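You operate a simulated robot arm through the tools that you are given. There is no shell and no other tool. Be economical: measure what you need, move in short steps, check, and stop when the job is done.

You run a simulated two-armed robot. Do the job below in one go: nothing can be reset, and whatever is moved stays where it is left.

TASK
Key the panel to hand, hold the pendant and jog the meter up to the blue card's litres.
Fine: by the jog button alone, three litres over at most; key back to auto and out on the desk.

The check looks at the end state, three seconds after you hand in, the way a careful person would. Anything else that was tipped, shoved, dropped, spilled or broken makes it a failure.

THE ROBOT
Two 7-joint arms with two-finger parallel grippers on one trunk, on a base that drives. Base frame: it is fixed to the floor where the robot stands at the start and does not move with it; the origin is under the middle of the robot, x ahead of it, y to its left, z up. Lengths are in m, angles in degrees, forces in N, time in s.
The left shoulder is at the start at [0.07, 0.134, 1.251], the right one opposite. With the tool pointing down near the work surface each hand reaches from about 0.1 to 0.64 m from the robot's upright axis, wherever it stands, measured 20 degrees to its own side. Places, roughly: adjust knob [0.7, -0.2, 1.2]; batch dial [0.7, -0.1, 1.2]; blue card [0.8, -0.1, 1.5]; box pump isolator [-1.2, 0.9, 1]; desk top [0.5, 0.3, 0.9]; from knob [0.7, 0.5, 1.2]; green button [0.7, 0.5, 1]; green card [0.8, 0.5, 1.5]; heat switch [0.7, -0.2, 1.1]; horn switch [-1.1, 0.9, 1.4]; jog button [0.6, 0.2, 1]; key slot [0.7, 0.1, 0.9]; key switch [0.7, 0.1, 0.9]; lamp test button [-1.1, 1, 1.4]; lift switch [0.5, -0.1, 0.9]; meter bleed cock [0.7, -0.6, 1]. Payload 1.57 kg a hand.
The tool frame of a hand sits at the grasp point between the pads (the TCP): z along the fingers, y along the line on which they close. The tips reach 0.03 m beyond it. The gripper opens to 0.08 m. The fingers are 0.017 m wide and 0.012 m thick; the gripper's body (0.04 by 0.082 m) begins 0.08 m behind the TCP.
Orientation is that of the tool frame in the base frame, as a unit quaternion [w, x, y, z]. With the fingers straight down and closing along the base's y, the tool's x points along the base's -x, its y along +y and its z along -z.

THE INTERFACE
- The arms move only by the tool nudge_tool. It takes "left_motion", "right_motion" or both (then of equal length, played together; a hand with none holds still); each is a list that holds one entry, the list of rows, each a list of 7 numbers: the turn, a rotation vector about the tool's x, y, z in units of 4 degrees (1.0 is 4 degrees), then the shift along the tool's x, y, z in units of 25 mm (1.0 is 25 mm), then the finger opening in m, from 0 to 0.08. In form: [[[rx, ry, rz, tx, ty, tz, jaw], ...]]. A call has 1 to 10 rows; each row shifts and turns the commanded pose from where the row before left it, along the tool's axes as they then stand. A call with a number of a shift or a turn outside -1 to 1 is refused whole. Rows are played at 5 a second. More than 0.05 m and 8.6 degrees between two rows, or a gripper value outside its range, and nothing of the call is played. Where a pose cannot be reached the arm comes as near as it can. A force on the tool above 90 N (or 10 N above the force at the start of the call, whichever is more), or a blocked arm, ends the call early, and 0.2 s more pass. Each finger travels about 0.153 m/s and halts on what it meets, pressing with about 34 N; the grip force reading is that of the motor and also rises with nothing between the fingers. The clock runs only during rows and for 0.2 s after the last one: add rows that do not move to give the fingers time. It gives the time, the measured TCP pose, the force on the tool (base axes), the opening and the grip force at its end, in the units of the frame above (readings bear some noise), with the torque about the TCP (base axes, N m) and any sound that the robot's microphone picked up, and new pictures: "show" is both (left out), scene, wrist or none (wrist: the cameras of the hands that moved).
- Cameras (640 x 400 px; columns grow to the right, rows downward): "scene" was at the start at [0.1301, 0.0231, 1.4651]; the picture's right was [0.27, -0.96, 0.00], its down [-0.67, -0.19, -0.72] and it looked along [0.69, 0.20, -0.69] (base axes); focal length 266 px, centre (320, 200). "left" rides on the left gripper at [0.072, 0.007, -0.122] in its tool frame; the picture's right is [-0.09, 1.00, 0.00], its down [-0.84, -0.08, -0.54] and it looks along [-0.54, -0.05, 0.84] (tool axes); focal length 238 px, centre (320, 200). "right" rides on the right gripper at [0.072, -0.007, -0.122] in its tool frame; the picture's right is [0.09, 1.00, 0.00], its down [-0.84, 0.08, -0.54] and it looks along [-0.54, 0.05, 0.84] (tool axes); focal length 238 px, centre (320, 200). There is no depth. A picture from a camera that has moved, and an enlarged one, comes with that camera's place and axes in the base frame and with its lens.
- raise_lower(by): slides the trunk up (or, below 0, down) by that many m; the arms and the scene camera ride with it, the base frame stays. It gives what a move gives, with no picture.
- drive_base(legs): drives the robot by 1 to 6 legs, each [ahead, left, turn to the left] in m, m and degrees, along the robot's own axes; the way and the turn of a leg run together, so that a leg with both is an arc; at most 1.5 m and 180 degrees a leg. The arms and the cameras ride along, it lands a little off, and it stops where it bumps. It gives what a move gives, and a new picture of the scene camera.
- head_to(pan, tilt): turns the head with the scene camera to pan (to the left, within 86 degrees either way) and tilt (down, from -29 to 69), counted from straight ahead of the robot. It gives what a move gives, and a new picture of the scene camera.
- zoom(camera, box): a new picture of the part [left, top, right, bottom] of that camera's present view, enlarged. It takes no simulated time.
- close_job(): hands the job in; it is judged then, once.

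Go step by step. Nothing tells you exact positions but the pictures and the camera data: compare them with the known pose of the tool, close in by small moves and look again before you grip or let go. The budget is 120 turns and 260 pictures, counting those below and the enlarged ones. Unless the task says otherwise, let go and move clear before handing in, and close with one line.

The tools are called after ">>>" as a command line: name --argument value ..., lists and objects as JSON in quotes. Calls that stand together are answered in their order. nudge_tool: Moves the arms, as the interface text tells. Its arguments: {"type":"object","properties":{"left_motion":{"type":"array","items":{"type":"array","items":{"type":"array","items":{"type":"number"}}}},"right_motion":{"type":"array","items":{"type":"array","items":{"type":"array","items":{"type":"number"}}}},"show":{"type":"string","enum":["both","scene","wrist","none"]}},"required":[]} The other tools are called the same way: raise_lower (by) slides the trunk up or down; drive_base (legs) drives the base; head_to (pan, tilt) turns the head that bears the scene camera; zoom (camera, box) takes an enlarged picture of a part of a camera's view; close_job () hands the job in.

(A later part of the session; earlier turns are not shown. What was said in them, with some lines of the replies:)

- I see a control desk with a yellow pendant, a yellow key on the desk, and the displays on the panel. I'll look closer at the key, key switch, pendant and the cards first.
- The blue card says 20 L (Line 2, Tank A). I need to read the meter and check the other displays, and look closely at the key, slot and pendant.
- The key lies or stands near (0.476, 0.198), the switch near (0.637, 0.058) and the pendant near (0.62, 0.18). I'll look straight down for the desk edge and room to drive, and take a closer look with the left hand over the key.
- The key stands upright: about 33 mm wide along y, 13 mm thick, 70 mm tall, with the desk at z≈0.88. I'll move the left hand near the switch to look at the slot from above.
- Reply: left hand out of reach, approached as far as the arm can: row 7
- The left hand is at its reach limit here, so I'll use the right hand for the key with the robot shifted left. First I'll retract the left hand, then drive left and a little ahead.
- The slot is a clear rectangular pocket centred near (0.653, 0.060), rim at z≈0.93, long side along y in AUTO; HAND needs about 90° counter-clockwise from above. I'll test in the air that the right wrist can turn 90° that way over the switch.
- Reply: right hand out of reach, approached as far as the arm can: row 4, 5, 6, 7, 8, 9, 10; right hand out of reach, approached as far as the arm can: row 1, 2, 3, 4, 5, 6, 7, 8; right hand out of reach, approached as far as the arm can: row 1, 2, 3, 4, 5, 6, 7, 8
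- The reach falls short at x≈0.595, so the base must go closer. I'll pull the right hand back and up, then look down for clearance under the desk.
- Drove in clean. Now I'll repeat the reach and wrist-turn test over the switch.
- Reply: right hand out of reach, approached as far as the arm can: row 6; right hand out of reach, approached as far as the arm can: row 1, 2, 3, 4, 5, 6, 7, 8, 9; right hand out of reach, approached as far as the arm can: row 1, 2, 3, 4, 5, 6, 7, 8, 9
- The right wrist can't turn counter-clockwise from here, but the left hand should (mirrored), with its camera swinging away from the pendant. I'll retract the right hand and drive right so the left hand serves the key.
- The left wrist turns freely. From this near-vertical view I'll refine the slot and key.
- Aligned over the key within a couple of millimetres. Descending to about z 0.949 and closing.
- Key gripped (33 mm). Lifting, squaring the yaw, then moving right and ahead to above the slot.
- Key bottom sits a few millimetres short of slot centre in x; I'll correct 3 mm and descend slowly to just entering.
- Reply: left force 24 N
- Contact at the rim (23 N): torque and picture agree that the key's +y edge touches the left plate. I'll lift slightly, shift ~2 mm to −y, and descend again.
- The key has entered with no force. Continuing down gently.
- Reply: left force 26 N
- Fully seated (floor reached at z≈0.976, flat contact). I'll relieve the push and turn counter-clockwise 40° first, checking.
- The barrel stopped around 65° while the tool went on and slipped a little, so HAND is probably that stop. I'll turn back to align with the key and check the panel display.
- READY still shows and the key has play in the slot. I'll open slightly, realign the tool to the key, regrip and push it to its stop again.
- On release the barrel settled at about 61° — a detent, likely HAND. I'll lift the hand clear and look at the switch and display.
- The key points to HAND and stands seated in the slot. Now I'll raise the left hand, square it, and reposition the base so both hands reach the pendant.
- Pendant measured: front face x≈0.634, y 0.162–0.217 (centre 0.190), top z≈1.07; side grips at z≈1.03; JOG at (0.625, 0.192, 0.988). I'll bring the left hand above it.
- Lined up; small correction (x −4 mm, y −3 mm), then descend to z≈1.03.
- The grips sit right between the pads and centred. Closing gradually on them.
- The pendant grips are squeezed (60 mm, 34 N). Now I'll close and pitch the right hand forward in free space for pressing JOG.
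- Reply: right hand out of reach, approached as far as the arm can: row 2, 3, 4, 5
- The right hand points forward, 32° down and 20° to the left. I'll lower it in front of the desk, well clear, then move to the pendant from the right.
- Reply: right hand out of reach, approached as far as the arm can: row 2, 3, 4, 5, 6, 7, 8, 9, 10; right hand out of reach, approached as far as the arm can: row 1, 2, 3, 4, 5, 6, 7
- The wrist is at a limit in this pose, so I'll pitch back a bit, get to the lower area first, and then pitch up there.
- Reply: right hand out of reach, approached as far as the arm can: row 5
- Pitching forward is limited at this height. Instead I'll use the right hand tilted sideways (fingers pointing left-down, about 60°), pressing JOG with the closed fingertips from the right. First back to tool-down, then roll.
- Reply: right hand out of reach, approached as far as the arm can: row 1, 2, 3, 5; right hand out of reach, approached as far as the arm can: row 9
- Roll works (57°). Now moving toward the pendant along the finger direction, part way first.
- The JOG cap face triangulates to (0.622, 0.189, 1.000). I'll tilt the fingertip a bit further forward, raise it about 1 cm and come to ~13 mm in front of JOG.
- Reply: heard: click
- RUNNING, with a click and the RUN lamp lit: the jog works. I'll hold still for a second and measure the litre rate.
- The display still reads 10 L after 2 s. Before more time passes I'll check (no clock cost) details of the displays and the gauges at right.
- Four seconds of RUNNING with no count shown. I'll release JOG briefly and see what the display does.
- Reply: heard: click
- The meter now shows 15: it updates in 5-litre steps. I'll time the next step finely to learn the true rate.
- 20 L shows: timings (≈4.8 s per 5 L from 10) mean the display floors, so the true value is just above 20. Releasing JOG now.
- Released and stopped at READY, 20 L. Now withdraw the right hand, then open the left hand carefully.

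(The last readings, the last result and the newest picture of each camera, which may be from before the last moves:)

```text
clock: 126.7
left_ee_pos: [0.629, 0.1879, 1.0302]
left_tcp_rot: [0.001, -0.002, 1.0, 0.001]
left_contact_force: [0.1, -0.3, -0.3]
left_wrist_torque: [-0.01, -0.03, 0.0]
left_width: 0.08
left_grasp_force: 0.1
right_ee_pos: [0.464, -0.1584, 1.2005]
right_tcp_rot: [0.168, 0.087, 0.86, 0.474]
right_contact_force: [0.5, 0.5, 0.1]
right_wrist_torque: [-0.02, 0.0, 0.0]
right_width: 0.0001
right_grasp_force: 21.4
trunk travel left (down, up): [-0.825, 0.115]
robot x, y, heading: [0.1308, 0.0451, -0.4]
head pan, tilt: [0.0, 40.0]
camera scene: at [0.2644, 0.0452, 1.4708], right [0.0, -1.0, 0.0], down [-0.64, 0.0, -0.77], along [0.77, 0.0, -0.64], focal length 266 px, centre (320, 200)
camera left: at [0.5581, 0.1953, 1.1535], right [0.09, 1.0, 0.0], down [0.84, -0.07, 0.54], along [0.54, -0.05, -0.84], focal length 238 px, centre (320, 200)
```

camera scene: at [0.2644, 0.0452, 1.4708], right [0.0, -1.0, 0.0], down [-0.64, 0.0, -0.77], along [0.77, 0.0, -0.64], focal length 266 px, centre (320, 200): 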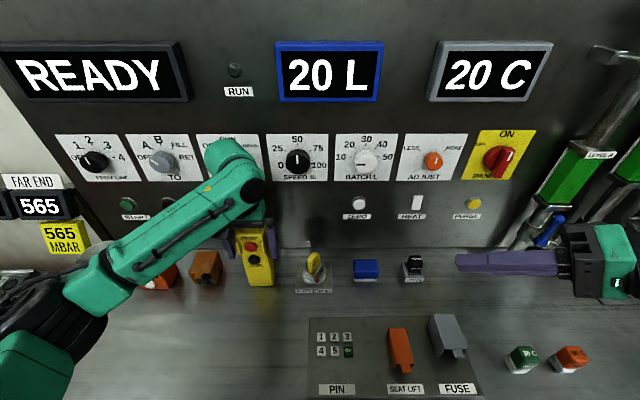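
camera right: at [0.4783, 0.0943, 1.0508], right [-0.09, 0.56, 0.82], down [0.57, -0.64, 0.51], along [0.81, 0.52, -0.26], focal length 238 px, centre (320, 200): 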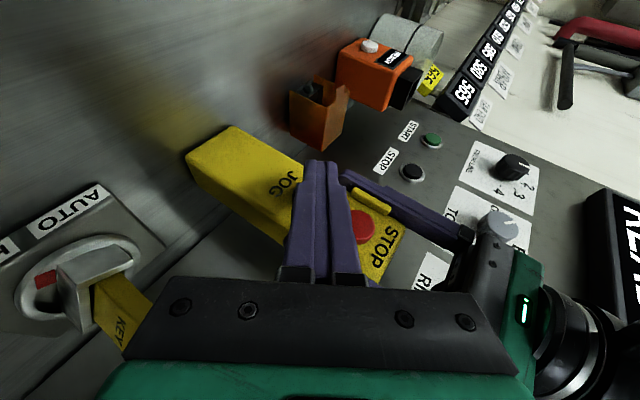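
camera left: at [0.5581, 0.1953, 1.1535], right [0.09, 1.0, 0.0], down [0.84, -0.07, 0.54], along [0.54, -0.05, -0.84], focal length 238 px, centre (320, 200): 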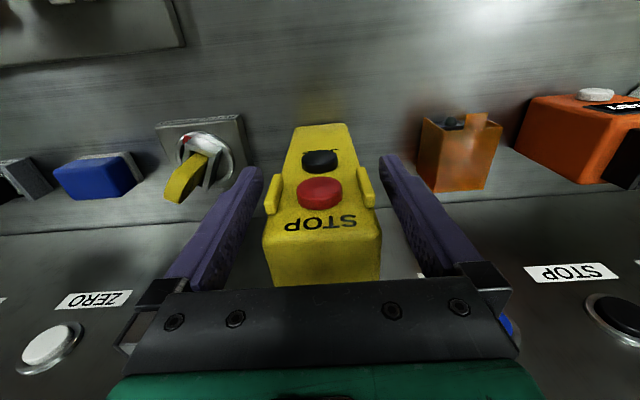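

>>> nudge_tool --left_motion '[[[0, 0, 0, 0, 0, -0.8, 0.08], [0, 0, 0, 0, 0, -1, 0.08], [0, 0, 0, 0, 0, -1, 0.08], [0, 0, 0, 0, 0, -1, 0.08], [0, 0, 0, 0, 0, -1, 0.08], [0, 0, 0, 0, 0, -1, 0.08], [0, 0, 0, 0, 0, -1, 0.08], [0, 0, 0, 0.8, 0, 0, 0.08], [0, 0, 0, 1, 0, 0, 0.08], [0, 0, 0, 1, 0, 0, 0.08]]]' --show "none"

>>> nudge_tool --left_motion '[[[0, 0, 0, 1, 0, 0, 0.08], [0, 0, 0, 1, 0, 0, 0.08], [0, 0, 0, 1, 0, 0, 0.08], [0, 0, 0, 1, 0, 0, 0.08]]]' --show "none"

>>> drive_base --legs '[[0, -0.17, 0]]'

```text
clock: 128.9
left_ee_pos: [0.5595, 0.188, 1.2016]
left_tcp_rot: [0.002, -0.002, 1.0, 0.0]
left_contact_force: [0.3, -0.9, 0.6]
left_wrist_torque: [0.04, -0.02, 0.0]
left_width: 0.0798
left_grasp_force: 0.0
right_ee_pos: [0.4635, -0.1581, 1.1996]
right_tcp_rot: [0.168, 0.088, 0.86, 0.474]
right_contact_force: [0.1, -0.2, 0.5]
right_wrist_torque: [0.03, 0.01, -0.01]
right_width: 0.0
right_grasp_force: 21.3
trunk travel left (down, up): [-0.825, 0.115]
robot x, y, heading: [0.1314, 0.0453, -0.5]
head pan, tilt: [0.0, 40.0]
```

```text
clock: 129.9
left_ee_pos: [0.4586, 0.1862, 1.2013]
left_tcp_rot: [0.002, -0.002, 1.0, 0.0]
left_contact_force: [0.3, -0.8, -1.0]
left_wrist_torque: [0.0, -0.02, -0.01]
left_width: 0.0797
left_grasp_force: 0.0
right_ee_pos: [0.4645, -0.1582, 1.2013]
right_tcp_rot: [0.169, 0.088, 0.86, 0.474]
right_contact_force: [-0.6, -0.3, 0.4]
right_wrist_torque: [-0.02, -0.02, -0.05]
right_width: 0.0
right_grasp_force: 21.6
trunk travel left (down, up): [-0.825, 0.115]
robot x, y, heading: [0.1296, 0.0485, -0.2]
head pan, tilt: [0.0, 40.0]
```

```text
clock: 131.3
left_ee_pos: [0.4587, 0.0183, 1.2007]
left_tcp_rot: [0.001, -0.001, 1.0, -0.002]
left_contact_force: [-0.1, 0.5, 0.4]
left_wrist_torque: [-0.02, 0.0, 0.02]
left_width: 0.0802
left_grasp_force: 0.0
right_ee_pos: [0.4626, -0.3277, 1.2008]
right_tcp_rot: [0.169, 0.088, 0.861, 0.472]
right_contact_force: [-0.1, 0.4, -0.4]
right_wrist_torque: [-0.01, 0.01, 0.01]
right_width: 0.0
right_grasp_force: 21.5
trunk travel left (down, up): [-0.825, 0.115]
robot x, y, heading: [0.1238, -0.1287, -0.3]
head pan, tilt: [0.0, 40.0]
camera scene: at [0.2634, -0.1225, 1.4708], right [-0.01, -1.0, 0.0], down [-0.64, 0.0, -0.77], along [0.77, -0.01, -0.64], focal length 266 px, centre (320, 200)
```

scene: 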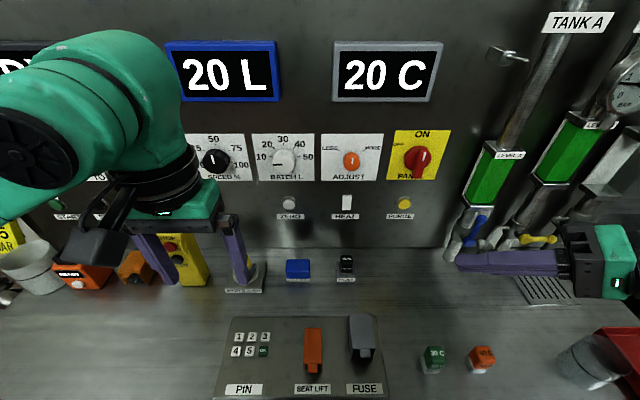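

>>> nudge_tool --left_motion '[[[0, 0, -1, 0, 0, 0, 0.06], [0, 0, -1, 0, 0, 0, 0.06], [0, 0, -1, 0, 0, 0, 0.06], [0, 0, -1, 0, 0, 0, 0.06], [0, 0, -1, 0, 0, 0, 0.06], [0, 0, -1, 0, 0, 0, 0.06], [0, 0, -1, 0, 0, 0, 0.06], [0, 0, -1, 0, 0, 0, 0.06], [0, 0, -1, 0, 0, 0, 0.06], [0, 0, -1, 0, 0, 0, 0.06]]]' --show "none"

>>> nudge_tool --left_motion '[[[0, 0, -1, 0, 0, 0, 0.06], [0, 0, -1, 0, 0, 0, 0.06], [0, 0, -1, 0, 0, 0, 0.06], [0, 0, -1, 0, 0, 0, 0.06], [0, 0, -1, 0, 0, 0, 0.06], [0, 0, -0.5, 0, 0, 0, 0.06], [0, 0, 0, 0, 0, 0, 0.06]]]' --show "none"

>>> nudge_tool --left_motion '[[[0, 0, 0, -0.636, -0.771, 0.5, 0.06], [0, 0, 0, -0.636, -0.771, 0.5, 0.06], [0, 0, 0, -0.636, -0.771, 0.5, 0.06], [0, 0, 0, -0.636, -0.771, 0.5, 0.06], [0, 0, 0, -0.636, -0.771, 0.5, 0.06], [0, 0, 0, -0.636, -0.771, 0.5, 0.06], [0, 0, 0, -0.636, -0.771, 0.5, 0.06], [0, 0, 0, -0.636, -0.771, 0.5, 0.06], [0, 0, 0, 0, 0, 0, 0.06]]]' --show "wrist"

>>> zoom --camera "left" --box '[220, 60, 420, 220]'

```text
clock: 133.5
left_ee_pos: [0.4587, 0.0145, 1.2003]
left_tcp_rot: [0.001, -0.343, 0.939, 0.001]
left_contact_force: [0.1, 0.0, 0.3]
left_wrist_torque: [-0.02, 0.0, -0.01]
left_width: 0.06
left_grasp_force: 0.1
right_ee_pos: [0.4619, -0.3307, 1.1994]
right_tcp_rot: [0.169, 0.088, 0.86, 0.474]
right_contact_force: [-1.0, -0.2, -0.9]
right_wrist_torque: [0.0, -0.02, 0.0]
right_width: 0.0
right_grasp_force: 21.3
trunk travel left (down, up): [-0.825, 0.115]
robot x, y, heading: [0.1284, -0.125, -0.6]
head pan, tilt: [0.0, 40.0]
```

```text
clock: 135.1
left_ee_pos: [0.4597, 0.0151, 1.2002]
left_tcp_rot: [0.001, -0.517, 0.856, -0.001]
left_contact_force: [-0.2, -0.2, 0.0]
left_wrist_torque: [0.04, -0.01, -0.02]
left_width: 0.06
left_grasp_force: 0.0
right_ee_pos: [0.4635, -0.3296, 1.2005]
right_tcp_rot: [0.169, 0.087, 0.86, 0.474]
right_contact_force: [0.3, -0.2, 0.1]
right_wrist_torque: [0.0, -0.01, 0.01]
right_width: 0.0001
right_grasp_force: 21.5
trunk travel left (down, up): [-0.825, 0.115]
robot x, y, heading: [0.127, -0.1232, -0.3]
head pan, tilt: [0.0, 40.0]
```

```text
clock: 137.1
left_ee_pos: [0.6535, 0.0559, 1.1005]
left_tcp_rot: [0.001, -0.516, 0.857, 0.0]
left_contact_force: [0.3, -0.7, -0.9]
left_wrist_torque: [-0.01, -0.02, -0.02]
left_width: 0.06
left_grasp_force: 0.0
right_ee_pos: [0.4622, -0.3303, 1.2006]
right_tcp_rot: [0.168, 0.087, 0.86, 0.475]
right_contact_force: [-1.0, 0.4, -0.4]
right_wrist_torque: [-0.01, 0.01, 0.0]
right_width: 0.0
right_grasp_force: 20.8
trunk travel left (down, up): [-0.825, 0.115]
robot x, y, heading: [0.1238, -0.126, -0.6]
head pan, tilt: [0.0, 40.0]
camera left: at [0.6137, -0.0038, 1.2233], right [-0.84, 0.55, 0.0], down [0.46, 0.7, 0.54], along [0.3, 0.45, -0.84], focal length 238 px, centre (320, 200)
```

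left: 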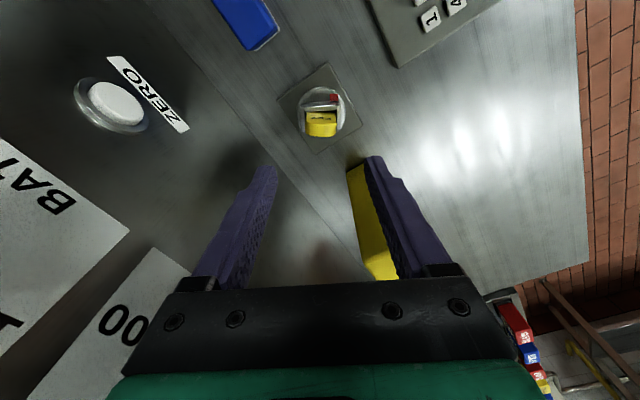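

```text
2.50 times, centred on (320, 140) of left
camera zoom: at [0.6137, -0.0038, 1.2233], right [-0.84, 0.55, 0.0], down [0.46, 0.7, 0.54], along [0.3, 0.45, -0.84], focal length 596 px, centre (320, 350)
```

zoom: 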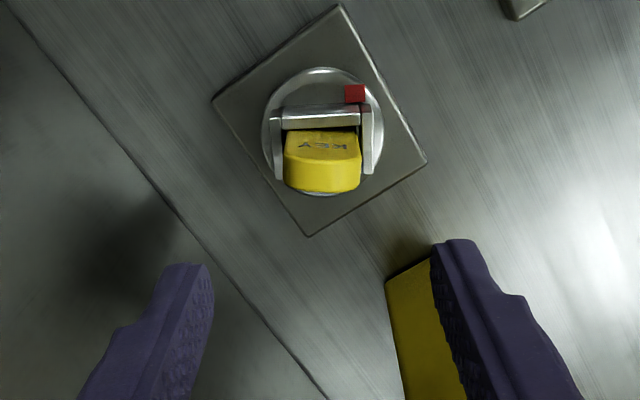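

Tool and barrel are aligned. Descending onto the key and gripping.

>>> nudge_tool --left_motion '[[[0, 0, 0, -0.07, 0, 0.8, 0.055], [0, 0, 0, 0, 0, 0.8, 0.055], [0, 0, 0, 0, 0, 0.8, 0.055], [0, 0, 0, 0, 0, 0.8, 0.055], [0, 0, 0, 0, 0, 0.8, 0.055], [0, 0, 0, 0, 0, 0.8, 0.055], [0, 0, 0, 0, 0, 0, 0.055]]]' --show "wrist"

>>> zoom --camera "left" --box '[240, 60, 400, 210]'

```text
clock: 138.7
left_ee_pos: [0.6569, 0.0569, 0.9812]
left_tcp_rot: [0.001, -0.516, 0.857, 0.0]
left_contact_force: [-0.1, -0.5, 1.3]
left_wrist_torque: [0.01, 0.03, 0.03]
left_width: 0.0548
left_grasp_force: 0.0
right_ee_pos: [0.4635, -0.3301, 1.1999]
right_tcp_rot: [0.169, 0.088, 0.86, 0.473]
right_contact_force: [-0.1, 0.1, 0.4]
right_wrist_torque: [0.02, 0.02, -0.01]
right_width: 0.0002
right_grasp_force: 21.3
trunk travel left (down, up): [-0.825, 0.115]
robot x, y, heading: [0.1296, -0.1247, -0.5]
head pan, tilt: [0.0, 40.0]
camera left: at [0.6172, -0.0031, 1.1031], right [-0.84, 0.55, 0.0], down [0.46, 0.7, 0.54], along [0.3, 0.45, -0.84], focal length 238 px, centre (320, 200)
```

left: 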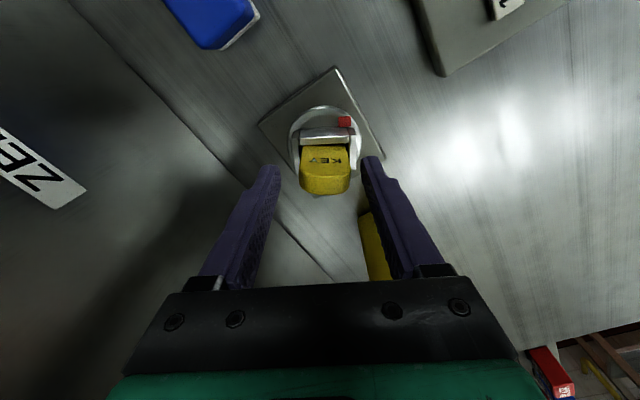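

```text
2.67 times, centred on (320, 135) of left
camera zoom: at [0.6172, -0.0031, 1.1031], right [-0.84, 0.55, 0.0], down [0.46, 0.7, 0.54], along [0.3, 0.45, -0.84], focal length 636 px, centre (320, 373)
```

zoom: 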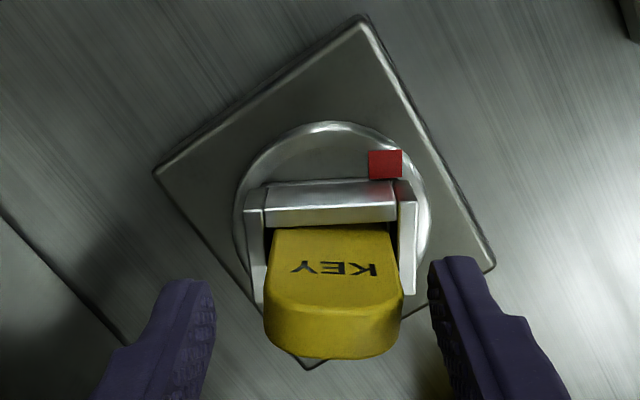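

>>> nudge_tool --left_motion '[[[0, 0, 0, 0, 0.12, 0, 0.055], [0, 0, 0, 0, 0, 0, 0.045], [0, 0, 0, 0, 0, 0, 0.037], [0, 0, 0, 0, 0, 0, 0.033], [0, 0, 0, 0, 0, 0, 0.02], [0, 0, 0, 0, 0, 0, 0.01], [0, 0, 0, 0, 0, 0, 0.01]]]' --show "wrist"

>>> nudge_tool --left_motion '[[[0, 0, 1, 0, 0, 0, 0.01], [0, 0, 1, 0, 0, 0, 0.01], [0, 0, 1, 0, 0, 0, 0.01], [0, 0, 1, 0, 0, 0, 0.01], [0, 0, 1, 0, 0, 0, 0.01], [0, 0, 1, 0, 0, 0, 0.01], [0, 0, 1, 0, 0, 0, 0.01], [0, 0, 1, 0, 0, 0, 0.01], [0, 0, 0, 0, 0, 0, 0.01]]]' --show "wrist"

```text
clock: 140.3
left_ee_pos: [0.6542, 0.0584, 0.9811]
left_tcp_rot: [0.0, -0.515, 0.857, -0.001]
left_contact_force: [0.3, 0.0, 0.2]
left_wrist_torque: [-0.03, 0.04, 0.02]
left_width: 0.0332
left_grasp_force: 34.1
right_ee_pos: [0.464, -0.3303, 1.2005]
right_tcp_rot: [0.168, 0.088, 0.86, 0.474]
right_contact_force: [0.2, -0.2, 0.9]
right_wrist_torque: [0.0, -0.02, 0.03]
right_width: 0.0
right_grasp_force: 21.1
trunk travel left (down, up): [-0.825, 0.115]
robot x, y, heading: [0.1287, -0.125, -0.3]
head pan, tilt: [0.0, 40.0]
camera left: at [0.6146, -0.0019, 1.1039], right [-0.84, 0.55, 0.0], down [0.46, 0.7, 0.54], along [0.3, 0.45, -0.84], focal length 238 px, centre (320, 200)
```

left: 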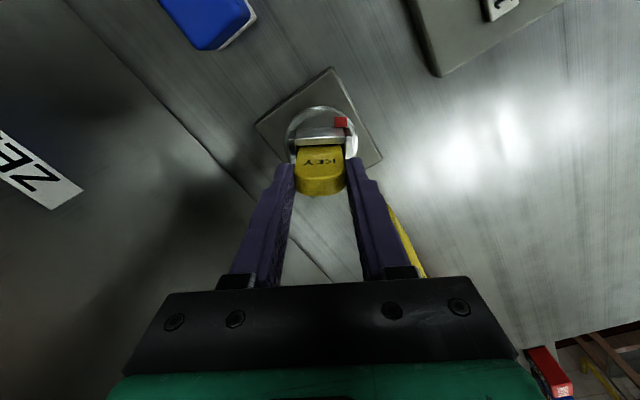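

```text
clock: 142.3
left_ee_pos: [0.6542, 0.0578, 0.9817]
left_tcp_rot: [0.002, -0.26, 0.966, -0.001]
left_contact_force: [3.2, 0.7, 5.0]
left_wrist_torque: [0.08, -0.19, 0.01]
left_width: 0.033
left_grasp_force: 34.4
right_ee_pos: [0.4628, -0.33, 1.1998]
right_tcp_rot: [0.168, 0.088, 0.86, 0.473]
right_contact_force: [0.3, -0.7, -1.3]
right_wrist_torque: [0.01, 0.02, 0.03]
right_width: 0.0001
right_grasp_force: 21.0
trunk travel left (down, up): [-0.825, 0.115]
robot x, y, heading: [0.1281, -0.1235, -0.4]
head pan, tilt: [0.0, 40.0]
camera left: at [0.5871, 0.0279, 1.1037], right [-0.42, 0.91, 0.0], down [0.76, 0.35, 0.54], along [0.49, 0.23, -0.84], focal length 238 px, centre (320, 200)
```

left: 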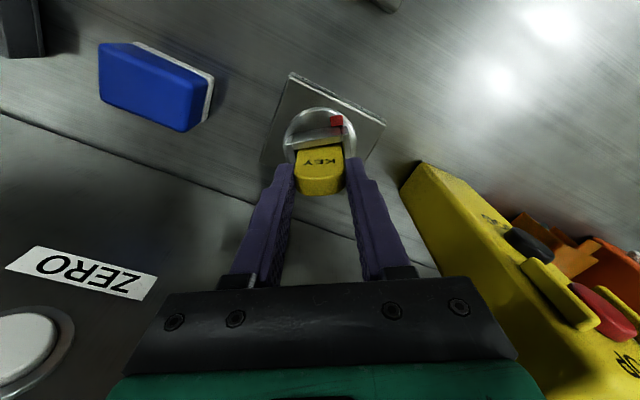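

Turning with it. Continuing to AUTO with slight overshoot into the stop, then back.

>>> nudge_tool --left_motion '[[[0, 0, 1, 0, 0, 0, 0.01], [0, 0, 1, 0, 0, 0, 0.01], [0, 0, 1, 0, 0, 0, 0.01], [0, 0, 1, 0, 0, 0, 0.01], [0, 0, 1, 0, 0, 0, 0.01], [0, 0, 1, 0, 0, 0, 0.01], [0, 0, 1, 0, 0, 0, 0.01], [0, 0, 1, 0, 0, 0, 0.01], [0, 0, 0.5, 0, 0, 0, 0.01], [0, 0, 0, 0, 0, 0, 0.01]]]' --show "wrist"

>>> zoom --camera "left" --box '[240, 60, 400, 210]'

>>> zoom --camera "scene" --box '[180, 220, 300, 310]'

```text
clock: 144.5
left_ee_pos: [0.6533, 0.0584, 0.9813]
left_tcp_rot: [0.002, 0.034, 0.999, -0.001]
left_contact_force: [0.2, 0.0, 5.1]
left_wrist_torque: [0.06, 0.02, -0.03]
left_width: 0.0328
left_grasp_force: 34.8
right_ee_pos: [0.4628, -0.3296, 1.2]
right_tcp_rot: [0.168, 0.088, 0.86, 0.474]
right_contact_force: [0.1, -0.3, -0.5]
right_wrist_torque: [0.03, 0.03, 0.0]
right_width: 0.0002
right_grasp_force: 21.1
trunk travel left (down, up): [-0.825, 0.115]
robot x, y, heading: [0.1258, -0.1278, -0.4]
head pan, tilt: [0.0, 40.0]
camera left: at [0.581, 0.0702, 1.1037], right [0.16, 0.99, 0.0], down [0.83, -0.13, 0.54], along [0.54, -0.09, -0.84], focal length 238 px, centre (320, 200)
```

left: 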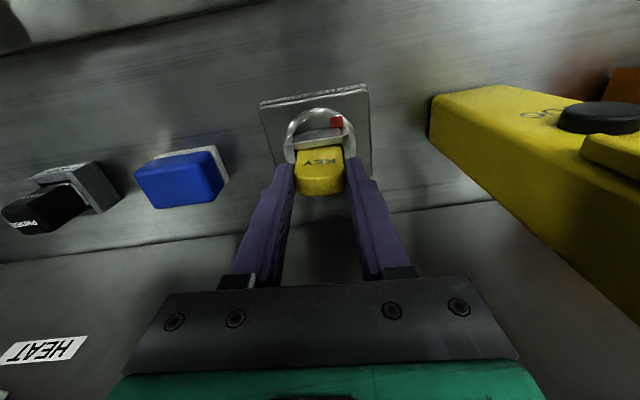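

```text
2.67 times, centred on (320, 135) of left
camera zoom: at [0.581, 0.0702, 1.1037], right [0.16, 0.99, 0.0], down [0.83, -0.13, 0.54], along [0.54, -0.09, -0.84], focal length 636 px, centre (320, 373)
```

zoom: 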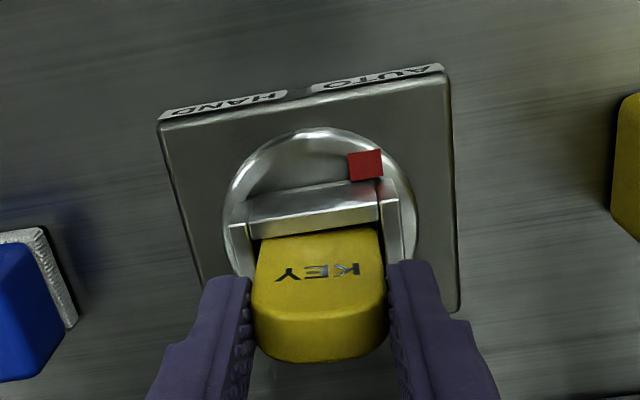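

```text
4.44 times, centred on (240, 265) of scene
camera zoom: at [0.2625, -0.1265, 1.4709], right [-0.01, -1.0, 0.0], down [-0.64, 0.0, -0.77], along [0.77, 0.0, -0.64], focal length 1180 px, centre (676, -89)
```

zoom: 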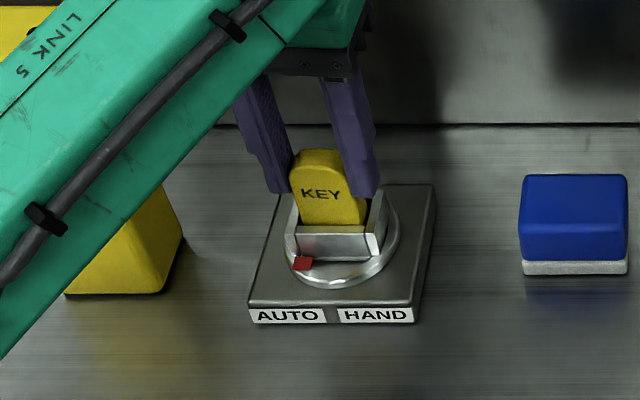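

>>> nudge_tool --left_motion '[[[0, 0, -0.5, 0, 0, 0, 0.01], [0, 0, -0.4, 0, 0, 0, 0.01], [0, 0, 0, 0, 0, 0, 0.045], [0, 0, 0, 0, 0, 0, 0.045], [0, 0, 0, 0, 0, 0, 0.045]]]' --show "wrist"

>>> zoom --camera "left" --box '[240, 60, 400, 210]'

>>> zoom --camera "scene" --box '[180, 220, 300, 310]'

```text
clock: 145.7
left_ee_pos: [0.653, 0.0588, 0.9826]
left_tcp_rot: [0.0, 0.003, 1.0, 0.0]
left_contact_force: [-0.4, 0.0, -0.7]
left_wrist_torque: [0.02, -0.01, -0.01]
left_width: 0.0449
left_grasp_force: 0.1
right_ee_pos: [0.4636, -0.3299, 1.2003]
right_tcp_rot: [0.168, 0.088, 0.86, 0.474]
right_contact_force: [0.3, -0.6, 0.2]
right_wrist_torque: [0.01, -0.01, 0.0]
right_width: 0.0
right_grasp_force: 21.8
trunk travel left (down, up): [-0.825, 0.115]
robot x, y, heading: [0.1298, -0.1263, -0.5]
head pan, tilt: [0.0, 40.0]
camera left: at [0.5813, 0.066, 1.1034], right [0.1, 1.0, 0.0], down [0.84, -0.08, 0.54], along [0.54, -0.05, -0.84], focal length 238 px, centre (320, 200)
```

left: 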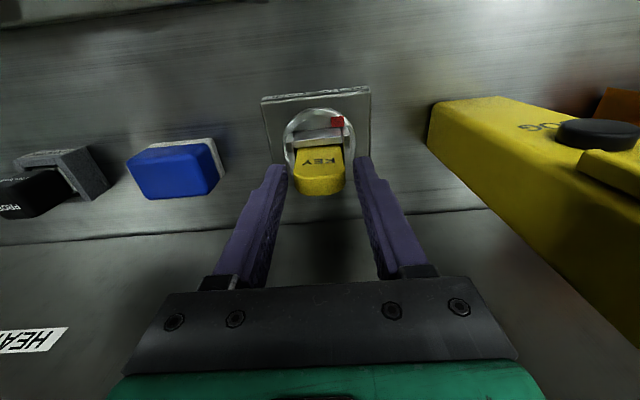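

```text
2.67 times, centred on (320, 135) of left
camera zoom: at [0.5813, 0.066, 1.1034], right [0.1, 1.0, 0.0], down [0.84, -0.08, 0.54], along [0.54, -0.05, -0.84], focal length 636 px, centre (320, 373)
```

zoom: 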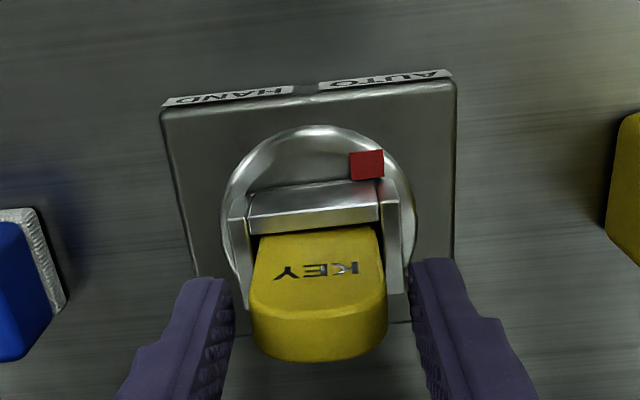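

```text
4.44 times, centred on (240, 265) of scene
camera zoom: at [0.2636, -0.1265, 1.4708], right [-0.01, -1.0, 0.0], down [-0.64, 0.0, -0.77], along [0.77, 0.0, -0.64], focal length 1180 px, centre (676, -89)
```

zoom: 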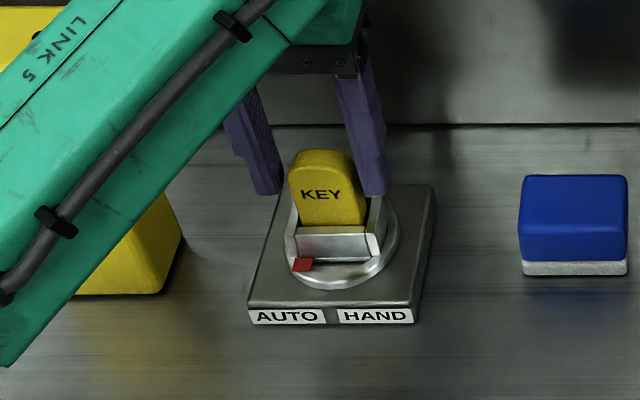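

The barrel sits ~2–3° short of AUTO because of the key's play. I'll regrip and turn a little further into the stop.

>>> nudge_tool --left_motion '[[[0, 0, 0, 0, 0, 0, 0.036], [0, 0, 0, 0, 0, 0, 0.02], [0, 0, 0, 0, 0, 0, 0.01], [0, 0, 0.7, 0, 0, 0, 0.01], [0, 0, 0.7, 0, 0, 0, 0.01], [0, 0, 0.7, 0, 0, 0, 0.01], [0, 0, 0.7, 0, 0, 0, 0.01], [0, 0, 0, 0, 0, 0, 0.01]]]' --show "wrist"

>>> zoom --camera "left" --box '[240, 60, 400, 210]'

```text
clock: 147.5
left_ee_pos: [0.6537, 0.0574, 0.9815]
left_tcp_rot: [0.0, 0.1, 0.995, 0.001]
left_contact_force: [0.8, -1.0, 2.9]
left_wrist_torque: [-0.07, -0.5, 0.74]
left_width: 0.0332
left_grasp_force: 34.0
right_ee_pos: [0.4627, -0.3304, 1.2005]
right_tcp_rot: [0.168, 0.088, 0.859, 0.475]
right_contact_force: [-0.3, -0.1, 0.7]
right_wrist_torque: [0.01, 0.01, 0.04]
right_width: 0.0
right_grasp_force: 20.9
trunk travel left (down, up): [-0.825, 0.115]
robot x, y, heading: [0.1273, -0.1239, -0.1]
head pan, tilt: [0.0, 40.0]
camera left: at [0.5837, 0.0797, 1.1034], right [0.29, 0.96, 0.0], down [0.8, -0.24, 0.54], along [0.52, -0.16, -0.84], focal length 238 px, centre (320, 200)
```

left: 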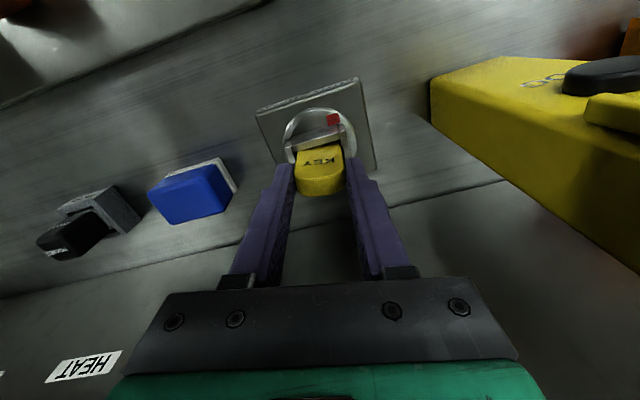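

```text
2.67 times, centred on (320, 135) of left
camera zoom: at [0.5837, 0.0797, 1.1034], right [0.29, 0.96, 0.0], down [0.8, -0.24, 0.54], along [0.52, -0.16, -0.84], focal length 636 px, centre (320, 373)
```

zoom: 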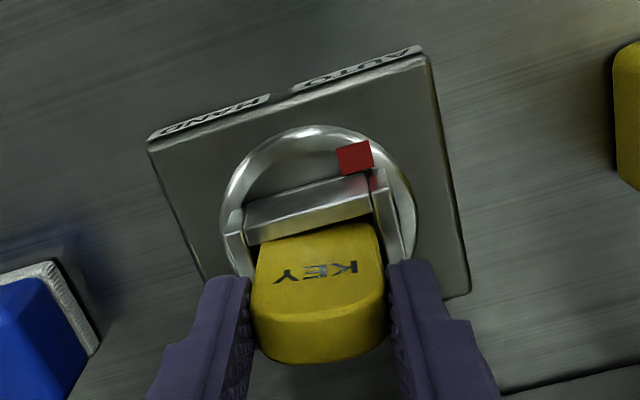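

At the hard stop (0.74 N·m); barrel now parallel to the plate, i.e. AUTO. I'll ease back within the key's play and draw the key straight up.

>>> nudge_tool --left_motion '[[[0, 0, -0.7, 0, 0, 0, 0.01], [0, 0, -0.7, 0, 0, 0, 0.01], [0, 0, -0.5, 0, 0, 0, 0.01], [0, 0, 0, 0, 0, -0.2, 0.01], [0, 0, 0, 0, 0, -0.3, 0.01], [0, 0, 0, 0, 0, -0.4, 0.01], [0, 0, 0, 0, 0, -0.5, 0.01], [0, 0, 0, 0, 0, -0.6, 0.01], [0, 0, 0, 0, 0, 0, 0.01]]]' --show "wrist"

>>> zoom --camera "scene" --box '[180, 200, 300, 310]'

>>> zoom --camera "left" --box '[240, 60, 400, 210]'

```text
clock: 149.5
left_ee_pos: [0.6548, 0.0577, 1.0315]
left_tcp_rot: [0.001, 0.034, 0.999, 0.0]
left_contact_force: [-0.5, -0.4, -0.4]
left_wrist_torque: [-0.01, -0.02, 0.0]
left_width: 0.0331
left_grasp_force: 34.1
right_ee_pos: [0.4638, -0.3302, 1.1992]
right_tcp_rot: [0.167, 0.088, 0.86, 0.474]
right_contact_force: [0.2, 0.1, 0.1]
right_wrist_torque: [0.05, 0.02, 0.0]
right_width: 0.0001
right_grasp_force: 21.9
trunk travel left (down, up): [-0.825, 0.115]
robot x, y, heading: [0.1286, -0.1254, -0.7]
head pan, tilt: [0.0, 40.0]
camera left: at [0.5823, 0.0704, 1.1533], right [0.16, 0.99, 0.0], down [0.83, -0.13, 0.54], along [0.54, -0.09, -0.84], focal length 238 px, centre (320, 200)
```

left: 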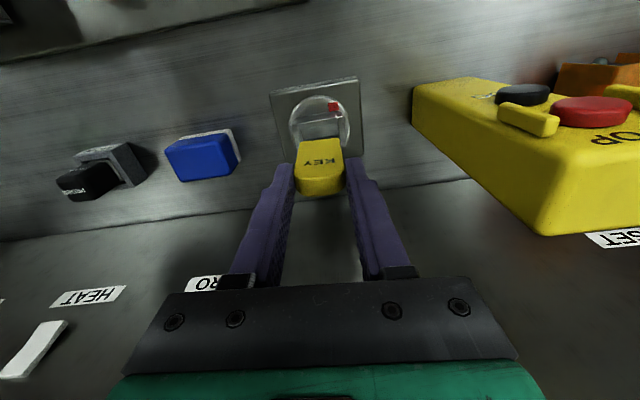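

```text
3.64 times, centred on (240, 255) of scene
camera zoom: at [0.2636, -0.1266, 1.4708], right [-0.01, -1.0, 0.0], down [-0.64, 0.0, -0.77], along [0.77, 0.0, -0.64], focal length 965 px, centre (611, 0)
```

zoom: 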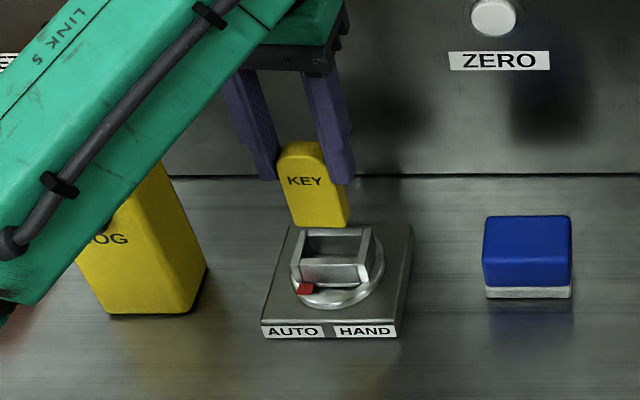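

```text
2.67 times, centred on (320, 135) of left
camera zoom: at [0.5823, 0.0704, 1.1533], right [0.16, 0.99, 0.0], down [0.83, -0.13, 0.54], along [0.54, -0.09, -0.84], focal length 636 px, centre (320, 373)
```

zoom: 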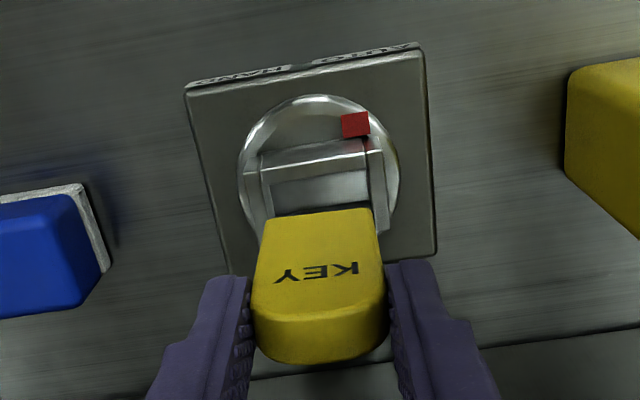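

The key is out and the barrel rests at AUTO. Now I carry it back to its original spot on the desk.

>>> nudge_tool --left_motion '[[[0, 0, 0, 0.88, 0, 0, 0.01], [0, 0, 0, 0.88, 0, 0, 0.01], [0, 0, 0, 0.88, 0, 0, 0.01], [0, 0, 0, 0.88, 0, 0, 0.01], [0, 0, -0.5, 0.88, 0, 0, 0.01], [0, 0, -0.5, 0.88, 0, 0, 0.01], [0, 0, 0, 0.88, 0, 0, 0.01], [0, 0, 0, 0.88, 0, 0, 0.01]]]' --show "none"

>>> nudge_tool --left_motion '[[[0, 0, 0, 0, 0.9, 0, 0.01], [0, 0, 0, 0, 0.9, 0, 0.01], [0, 0, 0, 0, 0.9, 0, 0.01], [0, 0, 0, 0, 0.9, 0, 0.01], [0, 0, 0, 0, 0.9, 0, 0.01], [0, 0, 0, 0, 0.7, 0, 0.01], [0, 0, 0, 0, 0, 0.8, 0.01], [0, 0, 0, 0, 0, 0.8, 0.01], [0, 0, 0, 0, 0, 0.8, 0.01], [0, 0, 0, 0, 0, 0, 0.01]]]' --show "both"

```text
clock: 151.3
left_ee_pos: [0.477, 0.0657, 1.0309]
left_tcp_rot: [0.002, -0.001, 1.0, 0.0]
left_contact_force: [-0.7, 0.1, -0.5]
left_wrist_torque: [-0.01, 0.03, 0.01]
left_width: 0.0329
left_grasp_force: 33.9
right_ee_pos: [0.4622, -0.3294, 1.1999]
right_tcp_rot: [0.168, 0.088, 0.86, 0.474]
right_contact_force: [-1.0, 0.5, 0.3]
right_wrist_torque: [0.0, 0.02, -0.04]
right_width: 0.0
right_grasp_force: 21.3
trunk travel left (down, up): [-0.825, 0.115]
robot x, y, heading: [0.1278, -0.1268, -0.5]
head pan, tilt: [0.0, 40.0]
```

```text
clock: 153.5
left_ee_pos: [0.4771, 0.1948, 0.9708]
left_tcp_rot: [0.001, -0.001, 1.0, 0.0]
left_contact_force: [-1.0, -0.6, -0.8]
left_wrist_torque: [0.01, 0.03, 0.03]
left_width: 0.0327
left_grasp_force: 34.1
right_ee_pos: [0.4639, -0.3301, 1.1999]
right_tcp_rot: [0.168, 0.088, 0.86, 0.474]
right_contact_force: [-0.2, 1.0, -0.6]
right_wrist_torque: [-0.02, -0.02, -0.03]
right_width: 0.0
right_grasp_force: 21.0
trunk travel left (down, up): [-0.825, 0.115]
robot x, y, heading: [0.1261, -0.1245, -0.4]
head pan, tilt: [0.0, 40.0]
camera scene: at [0.2633, -0.1264, 1.4708], right [-0.01, -1.0, 0.0], down [-0.64, 0.0, -0.77], along [0.77, 0.0, -0.64], focal length 266 px, centre (320, 200)
camera left: at [0.4047, 0.2022, 1.0933], right [0.09, 1.0, 0.0], down [0.84, -0.08, 0.54], along [0.54, -0.05, -0.84], focal length 238 px, centre (320, 200)
```

scene: 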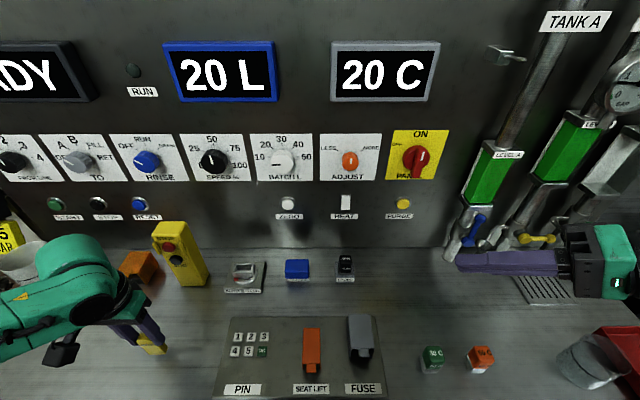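
left: 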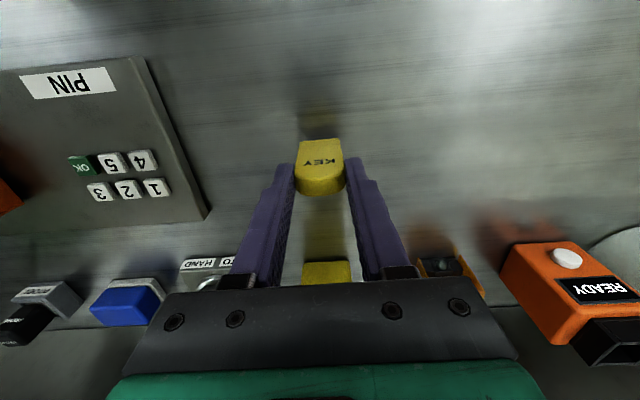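

Lowering gently until the key touches the desk.

>>> nudge_tool --left_motion '[[[0, 0, 0, 0, 0, 0.2, 0.01], [0, 0, 0, 0, 0, 0.2, 0.01], [0, 0, 0, 0, 0, 0.12, 0.01], [0, 0, 0, 0, 0, 0, 0.01]]]' --show "none"

```text
clock: 154.5
left_ee_pos: [0.4771, 0.1958, 0.9583]
left_tcp_rot: [0.0, -0.001, 1.0, 0.0]
left_contact_force: [0.0, -1.3, -0.8]
left_wrist_torque: [0.02, -0.02, -0.01]
left_width: 0.0329
left_grasp_force: 34.4
right_ee_pos: [0.4636, -0.3294, 1.1998]
right_tcp_rot: [0.169, 0.087, 0.859, 0.475]
right_contact_force: [-1.1, 0.0, -0.3]
right_wrist_torque: [-0.02, 0.02, -0.03]
right_width: 0.0
right_grasp_force: 21.1
trunk travel left (down, up): [-0.825, 0.115]
robot x, y, heading: [0.1232, -0.1255, -0.2]
head pan, tilt: [0.0, 40.0]
```

>>> nudge_tool --left_motion '[[[0, 0, 0, 0, 0, 0.06, 0.01], [0, 0, 0, 0, 0, 0.06, 0.01], [0, 0, 0, 0, 0, 0, 0.01]]]' --show "none"

```text
clock: 155.3
left_ee_pos: [0.4764, 0.1951, 0.9549]
left_tcp_rot: [0.001, -0.001, 1.0, 0.0]
left_contact_force: [1.1, 0.4, 0.6]
left_wrist_torque: [-0.02, 0.01, -0.01]
left_width: 0.0325
left_grasp_force: 34.2
right_ee_pos: [0.4626, -0.3304, 1.2001]
right_tcp_rot: [0.168, 0.087, 0.859, 0.475]
right_contact_force: [-0.8, 0.0, 0.6]
right_wrist_torque: [-0.01, -0.01, 0.0]
right_width: 0.0
right_grasp_force: 21.5
trunk travel left (down, up): [-0.825, 0.115]
robot x, y, heading: [0.1309, -0.1266, -0.4]
head pan, tilt: [0.0, 40.0]
```

>>> nudge_tool --left_motion '[[[0, 0, 0, 0, 0, 0.06, 0.01], [0, 0, 0, 0, 0, 0.06, 0.01], [0, 0, 0, 0, 0, 0, 0.01]]]' --show "none"

>>> zoom --camera "scene" --box '[80, 280, 200, 380]'

```text
clock: 156.1
left_ee_pos: [0.4778, 0.196, 0.9538]
left_tcp_rot: [0.003, -0.001, 1.0, 0.001]
left_contact_force: [0.5, 3.2, 16.7]
left_wrist_torque: [0.08, -0.02, 0.02]
left_width: 0.0326
left_grasp_force: 33.9
right_ee_pos: [0.461, -0.3315, 1.2004]
right_tcp_rot: [0.169, 0.087, 0.86, 0.474]
right_contact_force: [-1.0, -0.2, 0.4]
right_wrist_torque: [0.01, 0.0, 0.01]
right_width: 0.0
right_grasp_force: 21.4
trunk travel left (down, up): [-0.825, 0.115]
robot x, y, heading: [0.1287, -0.1272, -0.2]
head pan, tilt: [0.0, 40.0]
```

```text
4.00 times, centred on (140, 330) of scene
camera zoom: at [0.2611, -0.1277, 1.4713], right [-0.01, -1.0, 0.0], down [-0.64, 0.0, -0.77], along [0.77, 0.0, -0.64], focal length 1062 px, centre (1040, -320)
```

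zoom: 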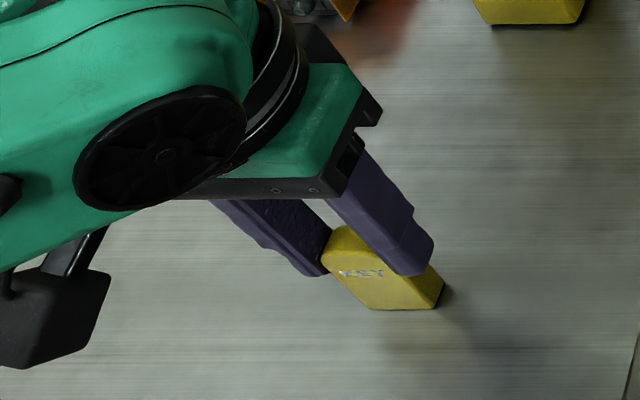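

Touchdown (17 N, flat). I ease off 1 mm, open slowly and lift straight up.

>>> nudge_tool --left_motion '[[[0, 0, 0, 0, 0, -0.06, 0.01], [0, 0, 0, 0, 0, 0, 0.035], [0, 0, 0, 0, 0, 0, 0.04], [0, 0, 0, 0, 0, 0, 0.05], [0, 0, 0, 0, 0, 0, 0.06], [0, 0, 0, 0, 0, 0, 0.06]]]' --show "none"

>>> nudge_tool --left_motion '[[[0, 0, 0, 0, 0, -0.5, 0.06], [0, 0, 0, 0, 0, -0.8, 0.06], [0, 0, 0, 0, 0, -1, 0.06], [0, 0, 0, 0, 0, -1, 0.06], [0, 0, 0, 0, 0, -1, 0.06], [0, 0, 0, 0, 0, -1, 0.06], [0, 0, 0, 0, 0, -1, 0.06], [0, 0, 0, 0.8, 0, -1, 0.06], [0, 0, 0, 0.8, 0, -1, 0.06], [0, 0, 0, 0.8, 0, 0, 0.06]]]' --show "both"

>>> head_to --pan 20 --tilt 35

>>> zoom --camera "scene" --box '[160, 150, 420, 340]'

```text
clock: 157.5
left_ee_pos: [0.4788, 0.1946, 0.9538]
left_tcp_rot: [0.001, 0.0, 1.0, 0.0]
left_contact_force: [-0.2, 0.2, -1.2]
left_wrist_torque: [0.0, 0.0, 0.0]
left_width: 0.0601
left_grasp_force: 0.0
right_ee_pos: [0.4621, -0.33, 1.1997]
right_tcp_rot: [0.168, 0.088, 0.859, 0.475]
right_contact_force: [0.0, 0.5, 0.5]
right_wrist_torque: [0.02, -0.01, -0.01]
right_width: 0.0002
right_grasp_force: 21.3
trunk travel left (down, up): [-0.825, 0.115]
robot x, y, heading: [0.1278, -0.1279, -0.5]
head pan, tilt: [0.0, 40.0]
```

```text
clock: 159.7
left_ee_pos: [0.4163, 0.1949, 1.1599]
left_tcp_rot: [0.001, -0.001, 1.0, -0.001]
left_contact_force: [0.0, 0.9, 0.1]
left_wrist_torque: [0.04, -0.02, 0.01]
left_width: 0.0602
left_grasp_force: 0.1
right_ee_pos: [0.4628, -0.3302, 1.1998]
right_tcp_rot: [0.168, 0.088, 0.86, 0.474]
right_contact_force: [1.2, -0.7, 0.3]
right_wrist_torque: [-0.03, 0.02, 0.03]
right_width: 0.0
right_grasp_force: 20.9
trunk travel left (down, up): [-0.825, 0.115]
robot x, y, heading: [0.1295, -0.1271, -0.3]
head pan, tilt: [0.0, 40.0]
camera scene: at [0.2624, -0.1265, 1.4709], right [-0.01, -1.0, 0.0], down [-0.64, 0.0, -0.77], along [0.77, 0.0, -0.64], focal length 266 px, centre (320, 200)
camera left: at [0.3436, 0.2021, 1.2826], right [0.09, 1.0, 0.0], down [0.84, -0.08, 0.54], along [0.54, -0.05, -0.84], focal length 238 px, centre (320, 200)
```

scene: 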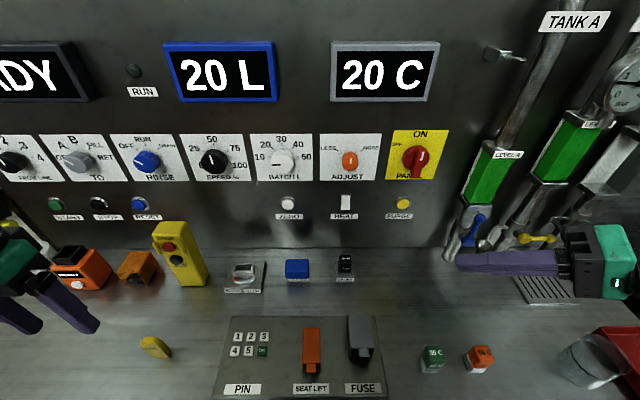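
left: 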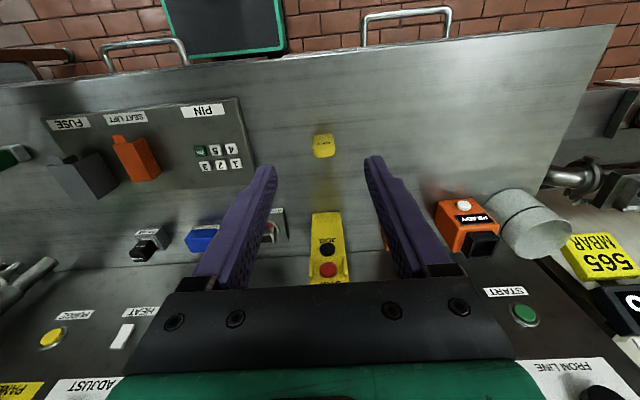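

```text
clock: 160.6
left_ee_pos: [0.4172, 0.1938, 1.1589]
left_tcp_rot: [0.001, -0.001, 1.0, -0.001]
left_contact_force: [-0.1, 0.0, -0.2]
left_wrist_torque: [0.0, 0.0, -0.01]
left_width: 0.0598
left_grasp_force: 0.0
right_ee_pos: [0.4633, -0.3301, 1.2002]
right_tcp_rot: [0.169, 0.088, 0.86, 0.474]
right_contact_force: [-0.9, 0.0, -0.2]
right_wrist_torque: [0.01, 0.01, 0.03]
right_width: 0.0003
right_grasp_force: 21.3
trunk travel left (down, up): [-0.825, 0.115]
robot x, y, heading: [0.1263, -0.1272, -0.1]
head pan, tilt: [20.0, 35.0]
camera scene: at [0.2614, -0.0963, 1.4784], right [0.34, -0.94, 0.0], down [-0.54, -0.19, -0.82], along [0.77, 0.27, -0.57], focal length 266 px, centre (320, 200)
```

scene: 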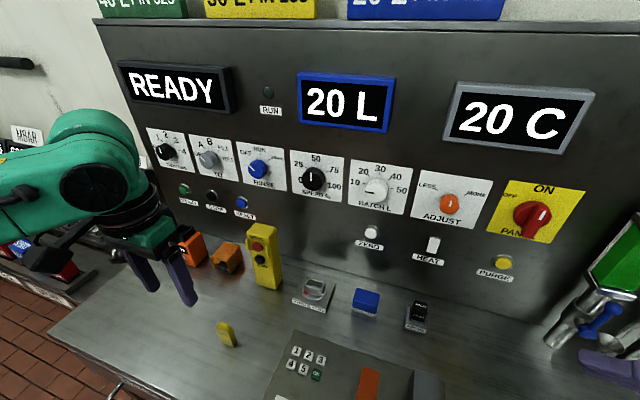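

```text
2.11 times, centred on (290, 245) of scene
camera zoom: at [0.2614, -0.0963, 1.4784], right [0.34, -0.94, 0.0], down [-0.54, -0.19, -0.82], along [0.77, 0.27, -0.57], focal length 559 px, centre (383, 105)
```

zoom: 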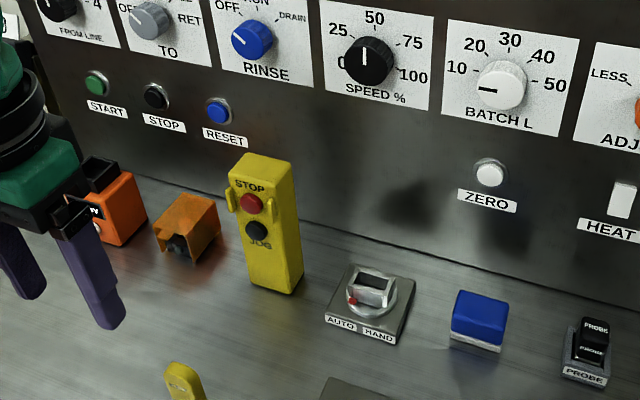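

Everything checks out: the panel shows READY and 20 L, the switch is at AUTO with its slot empty, the key stands on the desk, the pendant is in place, and both hands are clear. Handing in.

>>> close_job

```text
The job is handed in.
```

The job is handed in: the meter reads 20 L, reached with the jog button alone. The display moves in 5 L steps and I released as soon as it changed to 20, so by the timing the true value should be less than 1 L over. The key is back at AUTO, out of the switch and standing on the desk.
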